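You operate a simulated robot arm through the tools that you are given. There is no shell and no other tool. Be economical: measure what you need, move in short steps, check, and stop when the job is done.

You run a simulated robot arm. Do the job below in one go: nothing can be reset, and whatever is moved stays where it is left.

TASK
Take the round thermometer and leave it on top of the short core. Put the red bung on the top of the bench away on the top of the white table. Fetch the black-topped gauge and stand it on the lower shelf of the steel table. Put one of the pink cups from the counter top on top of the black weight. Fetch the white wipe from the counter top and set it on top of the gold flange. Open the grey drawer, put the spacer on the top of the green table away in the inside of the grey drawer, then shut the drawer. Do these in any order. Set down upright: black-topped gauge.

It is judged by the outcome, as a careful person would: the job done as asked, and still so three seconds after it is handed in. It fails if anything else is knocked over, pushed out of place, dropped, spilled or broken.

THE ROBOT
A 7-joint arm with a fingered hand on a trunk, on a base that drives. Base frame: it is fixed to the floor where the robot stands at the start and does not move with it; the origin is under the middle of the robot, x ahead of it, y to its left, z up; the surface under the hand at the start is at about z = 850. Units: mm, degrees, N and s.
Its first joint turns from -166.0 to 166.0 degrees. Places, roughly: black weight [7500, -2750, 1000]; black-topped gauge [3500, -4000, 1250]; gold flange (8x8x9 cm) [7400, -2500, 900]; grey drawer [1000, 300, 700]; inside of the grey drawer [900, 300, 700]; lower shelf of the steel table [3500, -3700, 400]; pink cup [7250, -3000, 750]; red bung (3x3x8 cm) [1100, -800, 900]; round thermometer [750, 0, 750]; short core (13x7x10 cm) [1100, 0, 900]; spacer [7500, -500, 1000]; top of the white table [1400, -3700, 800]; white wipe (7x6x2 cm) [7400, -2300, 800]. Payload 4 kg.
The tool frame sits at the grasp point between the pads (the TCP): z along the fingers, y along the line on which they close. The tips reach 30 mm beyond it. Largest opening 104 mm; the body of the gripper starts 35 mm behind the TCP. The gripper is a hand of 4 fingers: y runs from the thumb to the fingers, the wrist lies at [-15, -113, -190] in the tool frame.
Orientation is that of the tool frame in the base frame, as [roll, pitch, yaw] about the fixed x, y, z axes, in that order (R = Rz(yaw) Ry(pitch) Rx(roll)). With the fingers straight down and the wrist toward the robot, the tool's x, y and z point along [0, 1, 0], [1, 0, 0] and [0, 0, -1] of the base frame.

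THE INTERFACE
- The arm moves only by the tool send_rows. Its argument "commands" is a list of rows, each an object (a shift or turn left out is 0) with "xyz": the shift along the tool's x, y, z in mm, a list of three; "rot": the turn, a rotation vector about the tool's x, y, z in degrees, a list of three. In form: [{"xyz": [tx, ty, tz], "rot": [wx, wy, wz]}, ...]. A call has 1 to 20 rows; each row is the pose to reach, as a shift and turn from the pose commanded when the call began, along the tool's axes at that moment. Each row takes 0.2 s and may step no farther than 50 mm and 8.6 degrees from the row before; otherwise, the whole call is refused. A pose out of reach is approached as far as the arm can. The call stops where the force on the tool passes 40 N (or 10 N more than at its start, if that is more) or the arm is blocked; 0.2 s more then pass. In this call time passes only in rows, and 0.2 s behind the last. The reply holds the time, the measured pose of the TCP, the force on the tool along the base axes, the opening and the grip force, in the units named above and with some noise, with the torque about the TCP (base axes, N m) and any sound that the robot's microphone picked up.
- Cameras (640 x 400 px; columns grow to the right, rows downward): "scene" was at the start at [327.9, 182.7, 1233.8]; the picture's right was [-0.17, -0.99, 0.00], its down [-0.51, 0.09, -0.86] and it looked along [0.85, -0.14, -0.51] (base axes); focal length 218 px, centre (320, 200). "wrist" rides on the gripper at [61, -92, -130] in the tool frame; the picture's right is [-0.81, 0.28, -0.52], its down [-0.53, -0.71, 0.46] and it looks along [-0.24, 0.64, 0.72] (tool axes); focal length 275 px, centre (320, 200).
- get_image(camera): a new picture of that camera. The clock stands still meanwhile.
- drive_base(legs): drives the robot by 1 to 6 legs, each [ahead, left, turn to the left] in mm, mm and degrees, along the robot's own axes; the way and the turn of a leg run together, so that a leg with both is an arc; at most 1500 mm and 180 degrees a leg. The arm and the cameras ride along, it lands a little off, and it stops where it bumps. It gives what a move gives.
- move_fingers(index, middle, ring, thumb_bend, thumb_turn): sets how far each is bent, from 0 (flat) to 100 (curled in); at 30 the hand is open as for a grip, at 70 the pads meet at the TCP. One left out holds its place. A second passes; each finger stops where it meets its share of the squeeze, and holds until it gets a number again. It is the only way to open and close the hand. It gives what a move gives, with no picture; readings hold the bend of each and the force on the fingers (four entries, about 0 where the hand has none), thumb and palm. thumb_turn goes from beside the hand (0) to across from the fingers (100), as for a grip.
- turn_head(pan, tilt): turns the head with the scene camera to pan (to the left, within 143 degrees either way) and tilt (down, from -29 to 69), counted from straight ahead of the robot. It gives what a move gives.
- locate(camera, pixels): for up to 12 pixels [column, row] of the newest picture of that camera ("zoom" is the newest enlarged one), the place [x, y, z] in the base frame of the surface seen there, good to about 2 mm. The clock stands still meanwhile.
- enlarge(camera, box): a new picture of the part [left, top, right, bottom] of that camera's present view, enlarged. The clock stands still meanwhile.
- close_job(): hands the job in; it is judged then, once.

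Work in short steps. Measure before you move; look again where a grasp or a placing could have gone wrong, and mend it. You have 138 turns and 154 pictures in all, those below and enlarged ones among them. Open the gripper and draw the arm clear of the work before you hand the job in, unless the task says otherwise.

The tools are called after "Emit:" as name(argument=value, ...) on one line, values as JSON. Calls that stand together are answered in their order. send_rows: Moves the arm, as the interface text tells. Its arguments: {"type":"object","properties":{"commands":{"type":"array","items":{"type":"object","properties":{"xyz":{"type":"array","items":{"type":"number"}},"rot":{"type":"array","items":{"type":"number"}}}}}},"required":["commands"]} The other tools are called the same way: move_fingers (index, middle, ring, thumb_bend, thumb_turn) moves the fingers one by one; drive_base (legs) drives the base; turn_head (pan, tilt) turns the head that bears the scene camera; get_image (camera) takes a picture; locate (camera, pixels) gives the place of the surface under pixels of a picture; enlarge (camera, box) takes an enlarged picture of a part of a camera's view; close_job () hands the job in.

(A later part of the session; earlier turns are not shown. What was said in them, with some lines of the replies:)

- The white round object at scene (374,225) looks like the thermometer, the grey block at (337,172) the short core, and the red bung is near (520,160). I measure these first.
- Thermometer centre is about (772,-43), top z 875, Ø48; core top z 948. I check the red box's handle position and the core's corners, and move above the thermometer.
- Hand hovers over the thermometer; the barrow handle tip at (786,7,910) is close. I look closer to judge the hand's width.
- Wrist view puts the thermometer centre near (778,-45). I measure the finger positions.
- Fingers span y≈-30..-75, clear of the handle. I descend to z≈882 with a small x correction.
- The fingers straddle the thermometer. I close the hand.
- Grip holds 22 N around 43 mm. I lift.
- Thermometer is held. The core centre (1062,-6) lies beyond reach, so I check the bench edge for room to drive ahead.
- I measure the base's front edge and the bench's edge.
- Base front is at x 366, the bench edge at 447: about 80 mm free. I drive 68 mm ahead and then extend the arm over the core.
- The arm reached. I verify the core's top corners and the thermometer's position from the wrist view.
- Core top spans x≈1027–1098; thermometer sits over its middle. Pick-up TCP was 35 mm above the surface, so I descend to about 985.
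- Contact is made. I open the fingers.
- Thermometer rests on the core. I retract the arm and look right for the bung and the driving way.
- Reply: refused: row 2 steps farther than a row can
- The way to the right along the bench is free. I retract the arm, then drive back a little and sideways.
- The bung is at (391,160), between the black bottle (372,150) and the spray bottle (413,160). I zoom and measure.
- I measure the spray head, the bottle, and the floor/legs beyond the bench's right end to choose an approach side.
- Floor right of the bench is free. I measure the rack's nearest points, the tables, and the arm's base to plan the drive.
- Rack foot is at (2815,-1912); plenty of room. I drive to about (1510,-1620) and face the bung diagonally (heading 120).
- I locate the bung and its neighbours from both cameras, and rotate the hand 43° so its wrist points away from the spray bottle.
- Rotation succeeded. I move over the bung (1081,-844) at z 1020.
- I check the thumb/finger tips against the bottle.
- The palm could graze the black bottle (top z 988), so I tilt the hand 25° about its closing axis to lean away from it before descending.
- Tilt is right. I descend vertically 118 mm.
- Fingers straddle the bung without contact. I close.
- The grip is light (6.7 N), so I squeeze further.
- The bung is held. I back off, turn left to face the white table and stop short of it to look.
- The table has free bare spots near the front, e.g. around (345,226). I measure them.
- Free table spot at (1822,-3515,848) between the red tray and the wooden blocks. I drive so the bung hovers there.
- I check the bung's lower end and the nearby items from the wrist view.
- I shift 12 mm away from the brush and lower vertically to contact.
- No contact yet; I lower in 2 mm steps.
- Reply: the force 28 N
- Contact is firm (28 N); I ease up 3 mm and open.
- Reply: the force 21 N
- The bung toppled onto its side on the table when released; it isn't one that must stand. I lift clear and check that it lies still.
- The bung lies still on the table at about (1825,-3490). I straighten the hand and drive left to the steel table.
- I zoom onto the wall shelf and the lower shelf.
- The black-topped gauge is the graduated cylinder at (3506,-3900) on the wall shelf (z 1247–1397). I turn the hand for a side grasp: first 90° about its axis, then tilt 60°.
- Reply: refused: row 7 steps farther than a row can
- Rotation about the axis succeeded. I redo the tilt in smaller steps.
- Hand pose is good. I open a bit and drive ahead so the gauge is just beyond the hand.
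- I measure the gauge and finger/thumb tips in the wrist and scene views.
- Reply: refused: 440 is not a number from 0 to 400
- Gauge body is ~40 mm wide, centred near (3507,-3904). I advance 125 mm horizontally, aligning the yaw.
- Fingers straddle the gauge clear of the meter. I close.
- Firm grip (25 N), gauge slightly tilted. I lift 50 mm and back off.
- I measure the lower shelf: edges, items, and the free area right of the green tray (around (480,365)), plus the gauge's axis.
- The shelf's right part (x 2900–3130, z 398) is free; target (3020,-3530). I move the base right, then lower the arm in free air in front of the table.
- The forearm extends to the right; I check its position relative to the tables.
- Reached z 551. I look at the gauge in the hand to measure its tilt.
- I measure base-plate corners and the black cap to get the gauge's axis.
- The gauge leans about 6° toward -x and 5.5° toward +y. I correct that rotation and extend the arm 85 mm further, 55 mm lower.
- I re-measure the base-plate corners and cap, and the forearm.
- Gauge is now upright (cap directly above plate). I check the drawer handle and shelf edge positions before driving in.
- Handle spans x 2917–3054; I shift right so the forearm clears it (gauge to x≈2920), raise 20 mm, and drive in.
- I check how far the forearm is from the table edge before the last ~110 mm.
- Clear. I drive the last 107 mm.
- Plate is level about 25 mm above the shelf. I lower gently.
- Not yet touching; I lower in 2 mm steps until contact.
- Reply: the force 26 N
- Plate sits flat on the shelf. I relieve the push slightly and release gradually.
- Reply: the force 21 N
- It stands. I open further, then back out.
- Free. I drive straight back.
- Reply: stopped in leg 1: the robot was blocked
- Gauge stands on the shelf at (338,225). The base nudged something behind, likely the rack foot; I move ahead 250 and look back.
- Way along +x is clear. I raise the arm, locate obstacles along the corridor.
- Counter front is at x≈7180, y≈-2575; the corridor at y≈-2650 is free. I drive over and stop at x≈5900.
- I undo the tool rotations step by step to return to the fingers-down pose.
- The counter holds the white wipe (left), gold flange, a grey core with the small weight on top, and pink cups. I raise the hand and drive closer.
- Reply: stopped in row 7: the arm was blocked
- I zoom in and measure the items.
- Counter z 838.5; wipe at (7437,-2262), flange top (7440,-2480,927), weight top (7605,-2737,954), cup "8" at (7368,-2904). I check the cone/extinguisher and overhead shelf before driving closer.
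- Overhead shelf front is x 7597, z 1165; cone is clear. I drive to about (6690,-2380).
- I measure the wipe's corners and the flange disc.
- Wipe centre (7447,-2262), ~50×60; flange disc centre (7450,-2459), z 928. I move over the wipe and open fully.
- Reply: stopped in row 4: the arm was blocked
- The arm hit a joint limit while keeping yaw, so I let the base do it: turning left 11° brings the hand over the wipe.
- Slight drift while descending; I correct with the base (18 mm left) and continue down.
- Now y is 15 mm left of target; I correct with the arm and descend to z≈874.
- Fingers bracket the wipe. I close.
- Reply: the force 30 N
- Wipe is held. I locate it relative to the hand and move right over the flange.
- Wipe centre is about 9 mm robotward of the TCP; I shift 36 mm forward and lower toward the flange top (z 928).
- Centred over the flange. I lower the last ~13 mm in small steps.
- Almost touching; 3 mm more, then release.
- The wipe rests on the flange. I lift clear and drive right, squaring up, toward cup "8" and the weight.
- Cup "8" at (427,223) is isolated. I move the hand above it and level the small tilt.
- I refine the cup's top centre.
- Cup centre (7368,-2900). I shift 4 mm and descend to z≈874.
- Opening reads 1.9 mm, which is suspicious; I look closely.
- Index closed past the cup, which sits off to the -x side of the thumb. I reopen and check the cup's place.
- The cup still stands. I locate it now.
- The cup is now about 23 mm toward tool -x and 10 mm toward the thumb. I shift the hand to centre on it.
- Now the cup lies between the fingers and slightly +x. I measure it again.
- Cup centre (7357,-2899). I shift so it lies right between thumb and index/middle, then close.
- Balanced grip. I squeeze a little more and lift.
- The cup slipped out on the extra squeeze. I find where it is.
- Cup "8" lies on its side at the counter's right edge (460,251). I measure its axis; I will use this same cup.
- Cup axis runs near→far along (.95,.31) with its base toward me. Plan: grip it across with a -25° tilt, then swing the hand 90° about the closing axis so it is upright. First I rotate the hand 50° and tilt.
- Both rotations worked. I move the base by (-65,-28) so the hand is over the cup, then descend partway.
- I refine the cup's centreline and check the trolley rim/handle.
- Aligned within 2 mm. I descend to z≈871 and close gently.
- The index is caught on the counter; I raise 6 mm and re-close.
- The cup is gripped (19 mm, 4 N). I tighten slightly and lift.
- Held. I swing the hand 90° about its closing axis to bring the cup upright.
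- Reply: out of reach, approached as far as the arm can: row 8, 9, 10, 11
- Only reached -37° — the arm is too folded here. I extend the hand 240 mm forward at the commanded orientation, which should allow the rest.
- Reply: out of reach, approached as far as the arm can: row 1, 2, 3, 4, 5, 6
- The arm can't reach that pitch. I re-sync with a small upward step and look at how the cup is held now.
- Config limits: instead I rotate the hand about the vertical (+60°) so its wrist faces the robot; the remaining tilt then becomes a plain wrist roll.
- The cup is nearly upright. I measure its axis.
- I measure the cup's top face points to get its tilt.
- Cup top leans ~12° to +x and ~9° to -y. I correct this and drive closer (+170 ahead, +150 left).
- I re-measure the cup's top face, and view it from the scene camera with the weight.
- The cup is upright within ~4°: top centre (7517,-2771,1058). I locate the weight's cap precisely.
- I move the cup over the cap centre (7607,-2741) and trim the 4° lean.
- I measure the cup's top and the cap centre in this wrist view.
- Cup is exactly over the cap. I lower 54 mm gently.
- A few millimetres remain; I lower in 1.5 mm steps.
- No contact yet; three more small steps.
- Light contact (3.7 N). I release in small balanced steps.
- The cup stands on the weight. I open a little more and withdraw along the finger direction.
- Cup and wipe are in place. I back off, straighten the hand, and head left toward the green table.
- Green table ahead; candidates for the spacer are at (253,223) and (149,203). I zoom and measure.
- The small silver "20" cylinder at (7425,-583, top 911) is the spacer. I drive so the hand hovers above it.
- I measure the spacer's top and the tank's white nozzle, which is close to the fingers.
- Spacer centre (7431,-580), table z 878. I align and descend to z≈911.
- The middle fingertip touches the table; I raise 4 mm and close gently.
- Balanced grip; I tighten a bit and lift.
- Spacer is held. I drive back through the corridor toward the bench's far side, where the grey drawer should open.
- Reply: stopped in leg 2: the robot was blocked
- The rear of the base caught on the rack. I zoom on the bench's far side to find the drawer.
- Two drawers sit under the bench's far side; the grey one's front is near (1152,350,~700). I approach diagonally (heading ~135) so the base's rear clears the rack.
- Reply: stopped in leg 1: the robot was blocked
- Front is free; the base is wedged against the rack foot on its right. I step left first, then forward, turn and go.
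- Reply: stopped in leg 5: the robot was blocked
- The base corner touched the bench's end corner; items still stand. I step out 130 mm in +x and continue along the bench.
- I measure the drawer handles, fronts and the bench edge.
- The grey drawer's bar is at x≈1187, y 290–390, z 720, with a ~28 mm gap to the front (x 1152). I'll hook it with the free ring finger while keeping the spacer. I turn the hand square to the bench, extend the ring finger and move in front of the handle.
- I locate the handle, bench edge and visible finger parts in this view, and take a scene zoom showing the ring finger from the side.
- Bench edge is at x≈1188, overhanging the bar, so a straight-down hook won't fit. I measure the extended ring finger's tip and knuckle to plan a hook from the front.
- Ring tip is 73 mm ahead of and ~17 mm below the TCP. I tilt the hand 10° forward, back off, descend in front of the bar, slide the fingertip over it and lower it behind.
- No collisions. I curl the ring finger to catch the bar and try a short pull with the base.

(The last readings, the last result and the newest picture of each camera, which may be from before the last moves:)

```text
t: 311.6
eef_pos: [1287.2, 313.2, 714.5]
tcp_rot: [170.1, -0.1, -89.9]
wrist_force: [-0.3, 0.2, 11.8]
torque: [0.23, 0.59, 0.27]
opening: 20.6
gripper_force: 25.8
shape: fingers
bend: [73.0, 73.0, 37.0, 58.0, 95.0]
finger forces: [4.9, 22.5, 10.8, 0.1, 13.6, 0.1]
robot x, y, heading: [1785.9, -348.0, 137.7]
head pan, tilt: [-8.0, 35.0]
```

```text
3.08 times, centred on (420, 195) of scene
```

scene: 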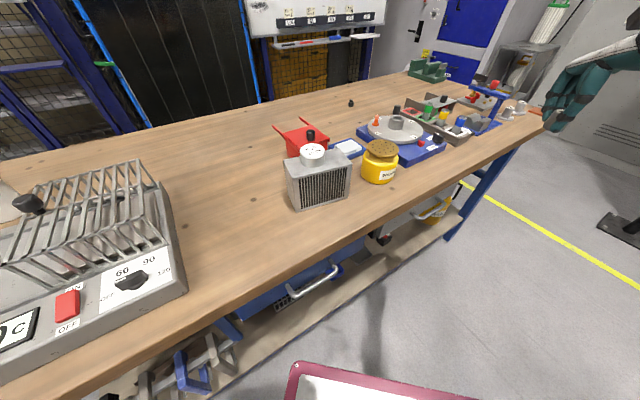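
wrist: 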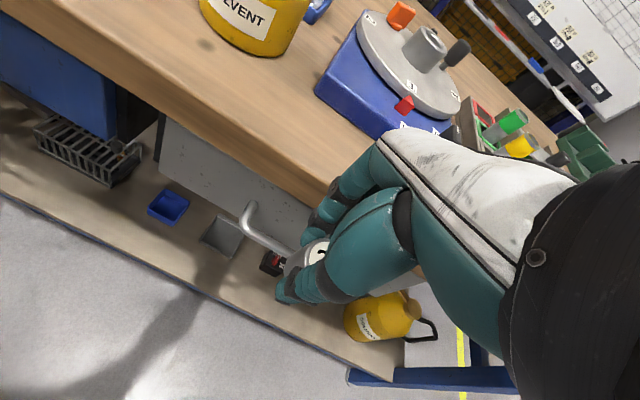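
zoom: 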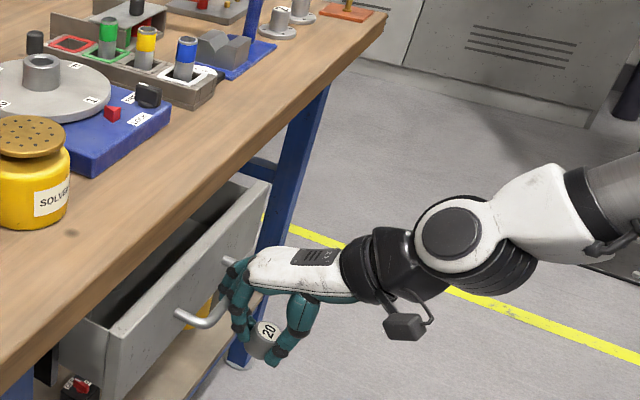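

The drawer is opening. I pull another ~145 mm, unhook, raise and straighten the hand, and look into the drawer.

Emit:
drive_base(legs=[[-107, -98, 0]])

Emit:
move_fingers(ring=20)

Emit:
send_rows(commands=[{"xyz": [0, 4, -22]}, {"xyz": [0, 7.8, -44.3]}, {"xyz": [0, -30, -51]}, {"xyz": [0, -51, -54.7]}])

Emit:
send_rows(commands=[{"xyz": [0, 8.5, -48], "rot": [5, 0, 0]}, {"xyz": [0, 17, -96], "rot": [10, 0, 0]}, {"xyz": [0, 25, -142], "rot": [10, 0, 0]}])

Emit:
move_fingers(ring=55)

Emit:
enlarge(camera="scene", box=[310, 130, 470, 270])

```text
t: 313.0
eef_pos: [1431.8, 314.2, 715.0]
tcp_rot: [170.0, -0.1, -90.1]
wrist_force: [-0.1, -8.7, 11.2]
torque: [0.28, 0.56, 0.57]
opening: 20.6
gripper_force: 28.3
shape: fingers
bend: [73.0, 73.0, 38.0, 58.0, 95.0]
finger forces: [5.4, 24.9, 11.4, 0.0, 14.2, 0.0]
robot x, y, heading: [1929.2, -348.0, 137.6]
head pan, tilt: [-8.0, 35.0]
```

```text
t: 314.0
eef_pos: [1432.1, 314.8, 713.9]
tcp_rot: [170.1, -0.2, -90.0]
wrist_force: [1.2, -0.6, -1.3]
torque: [-0.03, -0.03, -0.02]
opening: 20.3
gripper_force: 12.5
shape: fingers
bend: [73.0, 73.0, 21.0, 58.0, 95.0]
finger forces: [5.8, 7.2, 1.1, 0.0, 11.0, 0.0]
robot x, y, heading: [1931.9, -346.5, 137.2]
head pan, tilt: [-8.0, 35.0]
```

```text
t: 315.0
eef_pos: [1491.8, 313.5, 759.0]
tcp_rot: [170.2, -0.2, -89.9]
wrist_force: [-0.2, 0.4, -1.0]
torque: [0.03, 0.01, -0.02]
opening: 20.1
gripper_force: 12.1
shape: fingers
bend: [73.0, 73.0, 20.0, 58.0, 95.0]
finger forces: [5.8, 7.3, 0.0, 0.0, 11.0, 0.0]
robot x, y, heading: [1926.0, -346.5, 137.4]
head pan, tilt: [-8.0, 35.0]
```

```text
t: 315.8
eef_pos: [1491.3, 316.5, 902.2]
tcp_rot: [-179.9, -0.2, -90.1]
wrist_force: [-1.6, -0.1, -2.2]
torque: [-0.02, -0.01, -0.01]
opening: 20.0
gripper_force: 11.6
shape: fingers
bend: [73.0, 73.0, 20.0, 58.0, 95.0]
finger forces: [5.6, 7.3, 0.0, 0.0, 10.7, 0.1]
robot x, y, heading: [1932.6, -348.3, 137.3]
head pan, tilt: [-8.0, 35.0]
```

```text
t: 316.8
eef_pos: [1491.7, 315.6, 901.4]
tcp_rot: [-179.9, -0.2, -90.1]
wrist_force: [-0.4, -0.5, -1.1]
torque: [-0.01, 0.01, 0.04]
opening: 20.3
gripper_force: 12.1
shape: fingers
bend: [73.0, 73.0, 55.0, 58.0, 95.0]
finger forces: [5.7, 7.3, 0.0, 0.0, 10.7, 0.0]
robot x, y, heading: [1931.1, -345.2, 137.3]
head pan, tilt: [-8.0, 35.0]
```

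```text
2.86 times, centred on (390, 200) of scene
```

zoom: 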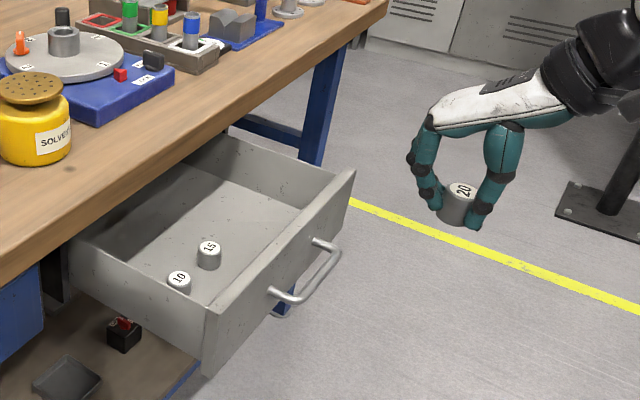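

The drawer is open with spacers "10" and "15" inside. I measure its floor, rim and the free area.

Emit:
locate(camera="zoom", pixels=[[250, 215], [270, 210], [230, 195], [208, 245], [178, 280], [350, 178], [205, 318], [300, 220], [255, 155], [220, 170], [457, 190], [457, 220]])

```text
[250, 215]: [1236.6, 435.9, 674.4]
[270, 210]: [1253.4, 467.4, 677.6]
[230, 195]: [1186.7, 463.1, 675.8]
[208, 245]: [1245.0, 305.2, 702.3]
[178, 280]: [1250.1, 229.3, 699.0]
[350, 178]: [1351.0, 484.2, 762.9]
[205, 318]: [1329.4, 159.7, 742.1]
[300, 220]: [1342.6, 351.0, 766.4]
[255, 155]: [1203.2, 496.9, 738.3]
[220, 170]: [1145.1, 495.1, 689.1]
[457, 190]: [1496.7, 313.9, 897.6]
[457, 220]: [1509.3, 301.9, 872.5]
```

Floor z≈675, free spot at (1252,410). I drive the hand over it and lower partway.

Emit:
drive_base(legs=[[239, 93, 0]])

Emit:
send_rows(commands=[{"xyz": [0, 0, 40]}, {"xyz": [0, 0, 80]}, {"xyz": [0, 0, 115]}])

Emit:
enlarge(camera="scene", box=[300, 130, 500, 330])

```text
t: 318.6
eef_pos: [1250.0, 413.0, 902.3]
tcp_rot: [-179.9, -0.2, -90.3]
wrist_force: [-0.9, 0.2, -1.9]
torque: [-0.02, 0.04, -0.02]
opening: 19.9
gripper_force: 11.8
shape: fingers
bend: [73.0, 73.0, 55.0, 58.0, 95.0]
finger forces: [5.8, 7.3, 0.0, 0.1, 10.7, 0.0]
robot x, y, heading: [1687.7, -246.1, 137.3]
head pan, tilt: [-8.0, 35.0]
```

```text
t: 319.4
eef_pos: [1251.6, 414.7, 785.8]
tcp_rot: [-179.8, -0.2, -90.1]
wrist_force: [-0.3, 0.5, -1.9]
torque: [-0.05, 0.02, 0.01]
opening: 20.1
gripper_force: 11.3
shape: fingers
bend: [73.0, 73.0, 55.0, 58.0, 95.0]
finger forces: [5.6, 7.1, 0.0, 0.0, 10.6, 0.0]
robot x, y, heading: [1685.9, -244.8, 137.3]
head pan, tilt: [-8.0, 35.0]
```

```text
2.00 times, centred on (400, 230) of scene
5 turns are left
```

zoom: 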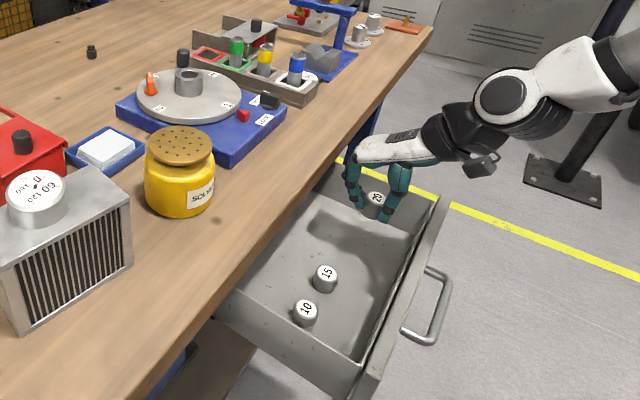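

The hand is over the free spot with clearance. I lower to the floor, release in two steps and lift out.

Emit:
send_rows(commands=[{"xyz": [0, 0, 35]}, {"xyz": [0, 0, 58]}, {"xyz": [0, 0, 66]}, {"xyz": [0, 0, 69]}, {"xyz": [0, 0, 71]}])

Emit:
move_fingers(index=66, middle=66, thumb_bend=54)

Emit:
move_fingers(index=52, middle=52, ring=52, thumb_bend=44)

Emit:
send_rows(commands=[{"xyz": [0, 0, -20]}, {"xyz": [0, 0, -65]}, {"xyz": [0, 0, -110]}, {"xyz": [0, 0, -155]}, {"xyz": [0, 0, -190]}])

Emit:
enlarge(camera="scene", box=[300, 130, 500, 330])

```text
t: 320.6
eef_pos: [1250.7, 414.4, 715.3]
tcp_rot: [-179.9, -0.2, -90.3]
wrist_force: [0.6, 0.4, -1.6]
torque: [0.02, 0.0, 0.01]
opening: 19.7
gripper_force: 11.9
shape: fingers
bend: [73.0, 73.0, 55.0, 58.0, 95.0]
finger forces: [5.6, 7.3, 0.0, 0.0, 10.6, 0.0]
robot x, y, heading: [1688.0, -250.4, 137.4]
head pan, tilt: [-8.0, 35.0]
```

```text
t: 321.6
eef_pos: [1250.7, 413.7, 716.3]
tcp_rot: [-179.9, -0.2, -90.2]
wrist_force: [0.4, -0.9, -0.6]
torque: [-0.02, -0.01, 0.01]
opening: 27.0
gripper_force: 0.6
shape: fingers
bend: [66.0, 66.0, 55.0, 53.0, 97.0]
finger forces: [0.1, 0.0, 0.1, 0.1, 0.4, 0.0]
robot x, y, heading: [1688.6, -249.1, 137.5]
head pan, tilt: [-8.0, 35.0]
```

```text
t: 322.6
eef_pos: [1250.6, 413.0, 715.0]
tcp_rot: [-179.9, -0.2, -90.2]
wrist_force: [-0.3, 0.3, 0.5]
torque: [-0.01, -0.01, -0.02]
opening: 56.7
gripper_force: 0.0
shape: fingers
bend: [52.0, 52.0, 52.0, 44.0, 97.0]
finger forces: [0.0, 0.0, 0.1, 0.0, 0.1, 0.0]
robot x, y, heading: [1683.0, -245.3, 137.3]
head pan, tilt: [-8.0, 35.0]
```

```text
t: 323.8
eef_pos: [1250.6, 414.5, 905.7]
tcp_rot: [-180.0, -0.2, -90.1]
wrist_force: [0.0, -0.3, -0.1]
torque: [-0.01, 0.01, 0.03]
opening: 56.7
gripper_force: 0.0
shape: fingers
bend: [52.0, 52.0, 52.0, 44.0, 97.0]
finger forces: [0.0, 0.0, 0.0, 0.1, 0.1, 0.0]
robot x, y, heading: [1688.8, -253.0, 137.4]
head pan, tilt: [-8.0, 35.0]
```

```text
2.00 times, centred on (400, 230) of scene
4 turns are left
```

zoom: 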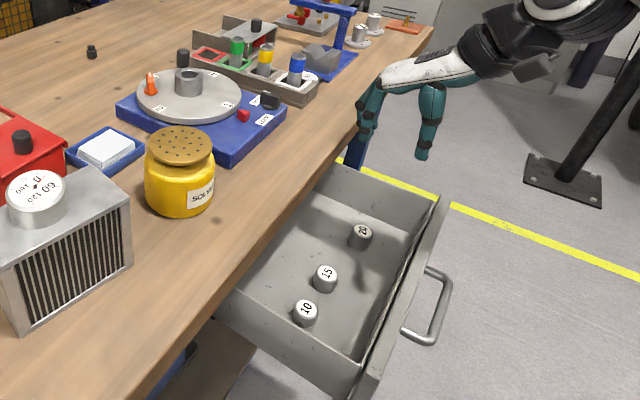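

Spacer "20" stands inside the drawer. I make a loose fist, go around to the handle's front, and push the drawer shut slowly with a force stop, then back off and look.

Emit:
move_fingers(index=72, middle=72, ring=72, thumb_bend=60)

Emit:
drive_base(legs=[[-219, -101, 0]])

Emit:
send_rows(commands=[{"xyz": [0, 0, 45]}, {"xyz": [0, 0, 90]}, {"xyz": [0, 0, 135]}, {"xyz": [0, 0, 168]}])

Emit:
send_rows(commands=[{"xyz": [0, 12, 0]}, {"xyz": [0, 24, 0]}, {"xyz": [0, 36, 0]}, {"xyz": [0, 48, 0]}, {"xyz": [0, 60, 0]}, {"xyz": [0, 72, 0]}, {"xyz": [0, 84, 0]}, {"xyz": [0, 96, 0]}, {"xyz": [0, 108, 0]}, {"xyz": [0, 120, 0]}, {"xyz": [0, 132, 0]}, {"xyz": [0, 144, 0]}, {"xyz": [0, 156, 0]}, {"xyz": [0, 168, 0]}, {"xyz": [0, 180, 0]}, {"xyz": [0, 192, 0]}, {"xyz": [0, 204, 0]}, {"xyz": [0, 214, 0]}, {"xyz": [0, 222, 0]}, {"xyz": [0, 230, 0]}])

Emit:
send_rows(commands=[{"xyz": [0, 5, 0]}, {"xyz": [0, 10, 0]}, {"xyz": [0, 15, 0]}, {"xyz": [0, 20, 0]}, {"xyz": [0, 25, 0]}, {"xyz": [0, 30, 0]}])

Emit:
enlarge(camera="scene", box=[310, 120, 490, 270])

```text
t: 324.8
eef_pos: [1252.0, 415.9, 904.8]
tcp_rot: [-179.9, -0.2, -90.1]
wrist_force: [-0.3, -0.4, 0.8]
torque: [0.03, 0.03, 0.03]
opening: 9.8
gripper_force: 0.0
shape: fingers
bend: [72.0, 72.0, 72.0, 60.0, 97.0]
finger forces: [0.0, 0.1, 0.1, 0.1, 0.0, 0.0]
robot x, y, heading: [1686.3, -247.8, 137.4]
head pan, tilt: [-8.0, 35.0]
```

```text
t: 326.6
eef_pos: [1478.5, 340.9, 905.1]
tcp_rot: [-179.8, -0.3, -90.3]
wrist_force: [0.0, 0.0, -0.5]
torque: [-0.02, 0.01, -0.06]
opening: 9.7
gripper_force: 0.1
shape: fingers
bend: [72.0, 72.0, 72.0, 60.0, 97.0]
finger forces: [0.1, 0.0, 0.0, 0.0, 0.1, 0.1]
robot x, y, heading: [1911.4, -323.5, 137.2]
head pan, tilt: [-8.0, 35.0]
```

```text
t: 327.6
eef_pos: [1479.9, 341.0, 734.4]
tcp_rot: [-179.9, 0.0, -90.3]
wrist_force: [0.2, 0.4, -0.1]
torque: [-0.01, 0.0, 0.0]
opening: 9.6
gripper_force: 0.0
shape: fingers
bend: [72.0, 72.0, 72.0, 60.0, 97.0]
finger forces: [0.0, 0.0, 0.0, 0.0, 0.0, 0.1]
robot x, y, heading: [1916.0, -324.6, 137.2]
head pan, tilt: [-8.0, 35.0]
```

```text
t: 331.8
eef_pos: [1249.3, 341.0, 736.0]
tcp_rot: [-179.9, -0.2, -90.2]
wrist_force: [0.5, -0.1, 1.0]
torque: [0.01, 0.01, 0.0]
opening: 9.7
gripper_force: 0.1
shape: fingers
bend: [72.0, 72.0, 72.0, 60.0, 97.0]
finger forces: [0.1, 0.5, 0.0, 0.0, 0.0, 0.1]
robot x, y, heading: [1914.1, -323.1, 137.2]
head pan, tilt: [-8.0, 35.0]
```

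```text
t: 333.2
eef_pos: [1218.6, 342.4, 734.9]
tcp_rot: [-179.9, -0.2, -90.1]
wrist_force: [1.2, 0.1, 0.2]
torque: [-0.02, 0.01, 0.0]
opening: 9.6
gripper_force: 0.1
shape: fingers
bend: [72.0, 72.0, 72.0, 60.0, 97.0]
finger forces: [0.0, 0.4, 0.1, 0.0, 0.1, 0.2]
robot x, y, heading: [1913.6, -319.6, 137.4]
head pan, tilt: [-8.0, 35.0]
```

```text
2.67 times, centred on (400, 195) of scene
3 turns are left
```

zoom: 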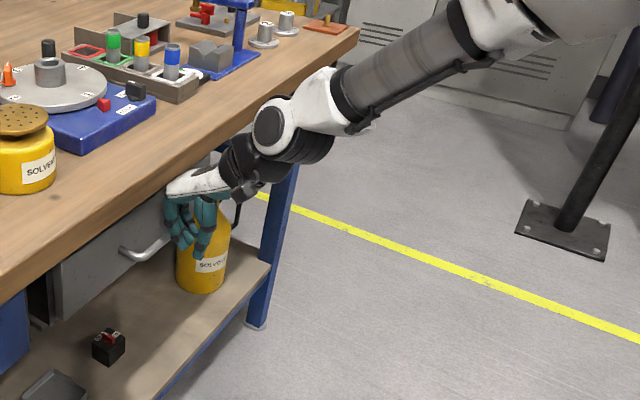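

Nearly shut with almost no force. I push on in 3 mm steps until it seats, then back off, raise the arm and look.

Emit:
send_rows(commands=[{"xyz": [0, 3, 0]}, {"xyz": [0, 6, 0]}, {"xyz": [0, 9, 0]}, {"xyz": [0, 12, 0]}, {"xyz": [0, 15, 0]}, {"xyz": [0, 18, 0]}, {"xyz": [0, 21, 0]}, {"xyz": [0, 24, 0]}, {"xyz": [0, 27, 0]}, {"xyz": [0, 30, 0]}])

Emit:
send_rows(commands=[{"xyz": [0, -30, 0]}, {"xyz": [0, -70, 0]}, {"xyz": [0, -115, 0]}, {"xyz": [0, -160, 0]}, {"xyz": [0, -170, -45]}, {"xyz": [0, -170, -90]}, {"xyz": [0, -170, -135]}, {"xyz": [0, -170, -180]}, {"xyz": [0, -170, -225]}])

Emit:
move_fingers(index=30, middle=30, ring=30, thumb_bend=30)

Emit:
enlarge(camera="scene", box=[230, 120, 470, 300])

Emit:
locate(camera="zoom", pixels=[[340, 250], [300, 290], [330, 262], [200, 330], [345, 240], [320, 265], [290, 275], [360, 235]])

```text
t: 334.1
eef_pos: [1213.9, 342.4, 731.9]
tcp_rot: [-179.4, -0.2, -90.3]
wrist_force: [7.3, -2.1, 3.8]
torque: [0.1, 0.06, -0.05]
opening: 9.4
gripper_force: 8.5
shape: fingers
bend: [72.0, 73.0, 72.0, 60.0, 97.0]
finger forces: [0.1, 8.4, 2.2, 0.2, 0.1, 5.9]
robot x, y, heading: [1917.2, -323.5, 137.4]
head pan, tilt: [-8.0, 35.0]
stopped in row 4: the force on the tool passed its limit at 43 N (the readings are from after the stop); the commanded pose is now the measured one
```

```text
t: 336.1
eef_pos: [1381.7, 343.8, 959.8]
tcp_rot: [-179.3, -0.5, -90.2]
wrist_force: [0.3, -1.0, -0.3]
torque: [-0.02, 0.0, 0.02]
opening: 9.4
gripper_force: 0.1
shape: fingers
bend: [72.0, 72.0, 72.0, 60.0, 97.0]
finger forces: [0.0, 0.0, 0.0, 0.0, 0.0, 0.0]
robot x, y, heading: [1912.2, -325.7, 137.2]
head pan, tilt: [-8.0, 35.0]
```

```text
t: 337.1
eef_pos: [1380.9, 342.4, 958.9]
tcp_rot: [-179.3, -0.3, -90.2]
wrist_force: [0.7, 0.5, 0.3]
torque: [-0.01, 0.01, 0.01]
opening: 103.1
gripper_force: 0.1
shape: fingers
bend: [30.0, 30.0, 30.0, 30.0, 97.0]
finger forces: [0.1, 0.0, 0.0, 0.1, 0.0, 0.0]
robot x, y, heading: [1913.2, -324.1, 137.2]
head pan, tilt: [-8.0, 35.0]
```

```text
2.22 times, centred on (350, 210) of scene
```

zoom: 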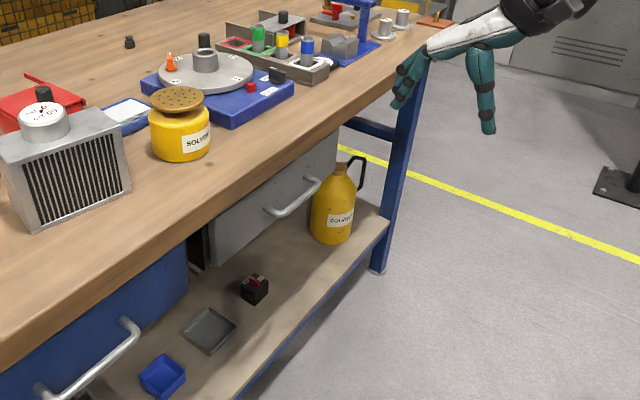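

```text
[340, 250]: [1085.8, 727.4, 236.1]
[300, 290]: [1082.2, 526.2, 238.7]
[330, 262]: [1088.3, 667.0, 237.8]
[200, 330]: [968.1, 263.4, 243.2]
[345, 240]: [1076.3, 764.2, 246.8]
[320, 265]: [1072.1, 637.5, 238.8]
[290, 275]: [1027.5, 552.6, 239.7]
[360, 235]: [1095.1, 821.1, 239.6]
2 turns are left
```

The grey drawer is fully shut (it seated at 43 N, flush with the blue one), the spacer is inside, and the arm is clear with the hand open. I hand the job in.

Emit:
close_job()

```text
The job is handed in.
```

I carried out all six tasks and handed the job in. The gauge, thermometer, wipe and drawer tasks went as planned. A few things happened along the way that could count against the job:

- **Round thermometer:** on top of the short core.
- **Red bung:** on the white table, but it toppled on release and lies on its side. It lay still when I checked.
- **Black-topped gauge:** standing upright on the lower shelf of the steel table.
- **Pink cup "8":** upright on top of the black weight. I knocked it over on the counter at the first grasp and then picked it up again.
- **White wipe:** on top of the gold flange.
- **Spacer "20":** inside the grey drawer, which is shut. It was upright when I let go; I could not see inside after closing the drawer.

While driving, the base bumped the blue rack, twice by my reckoning, and touched the end corner of the bench once. The bench items I could see in the pictures afterwards were still standing; I did not check whether the rack moved.
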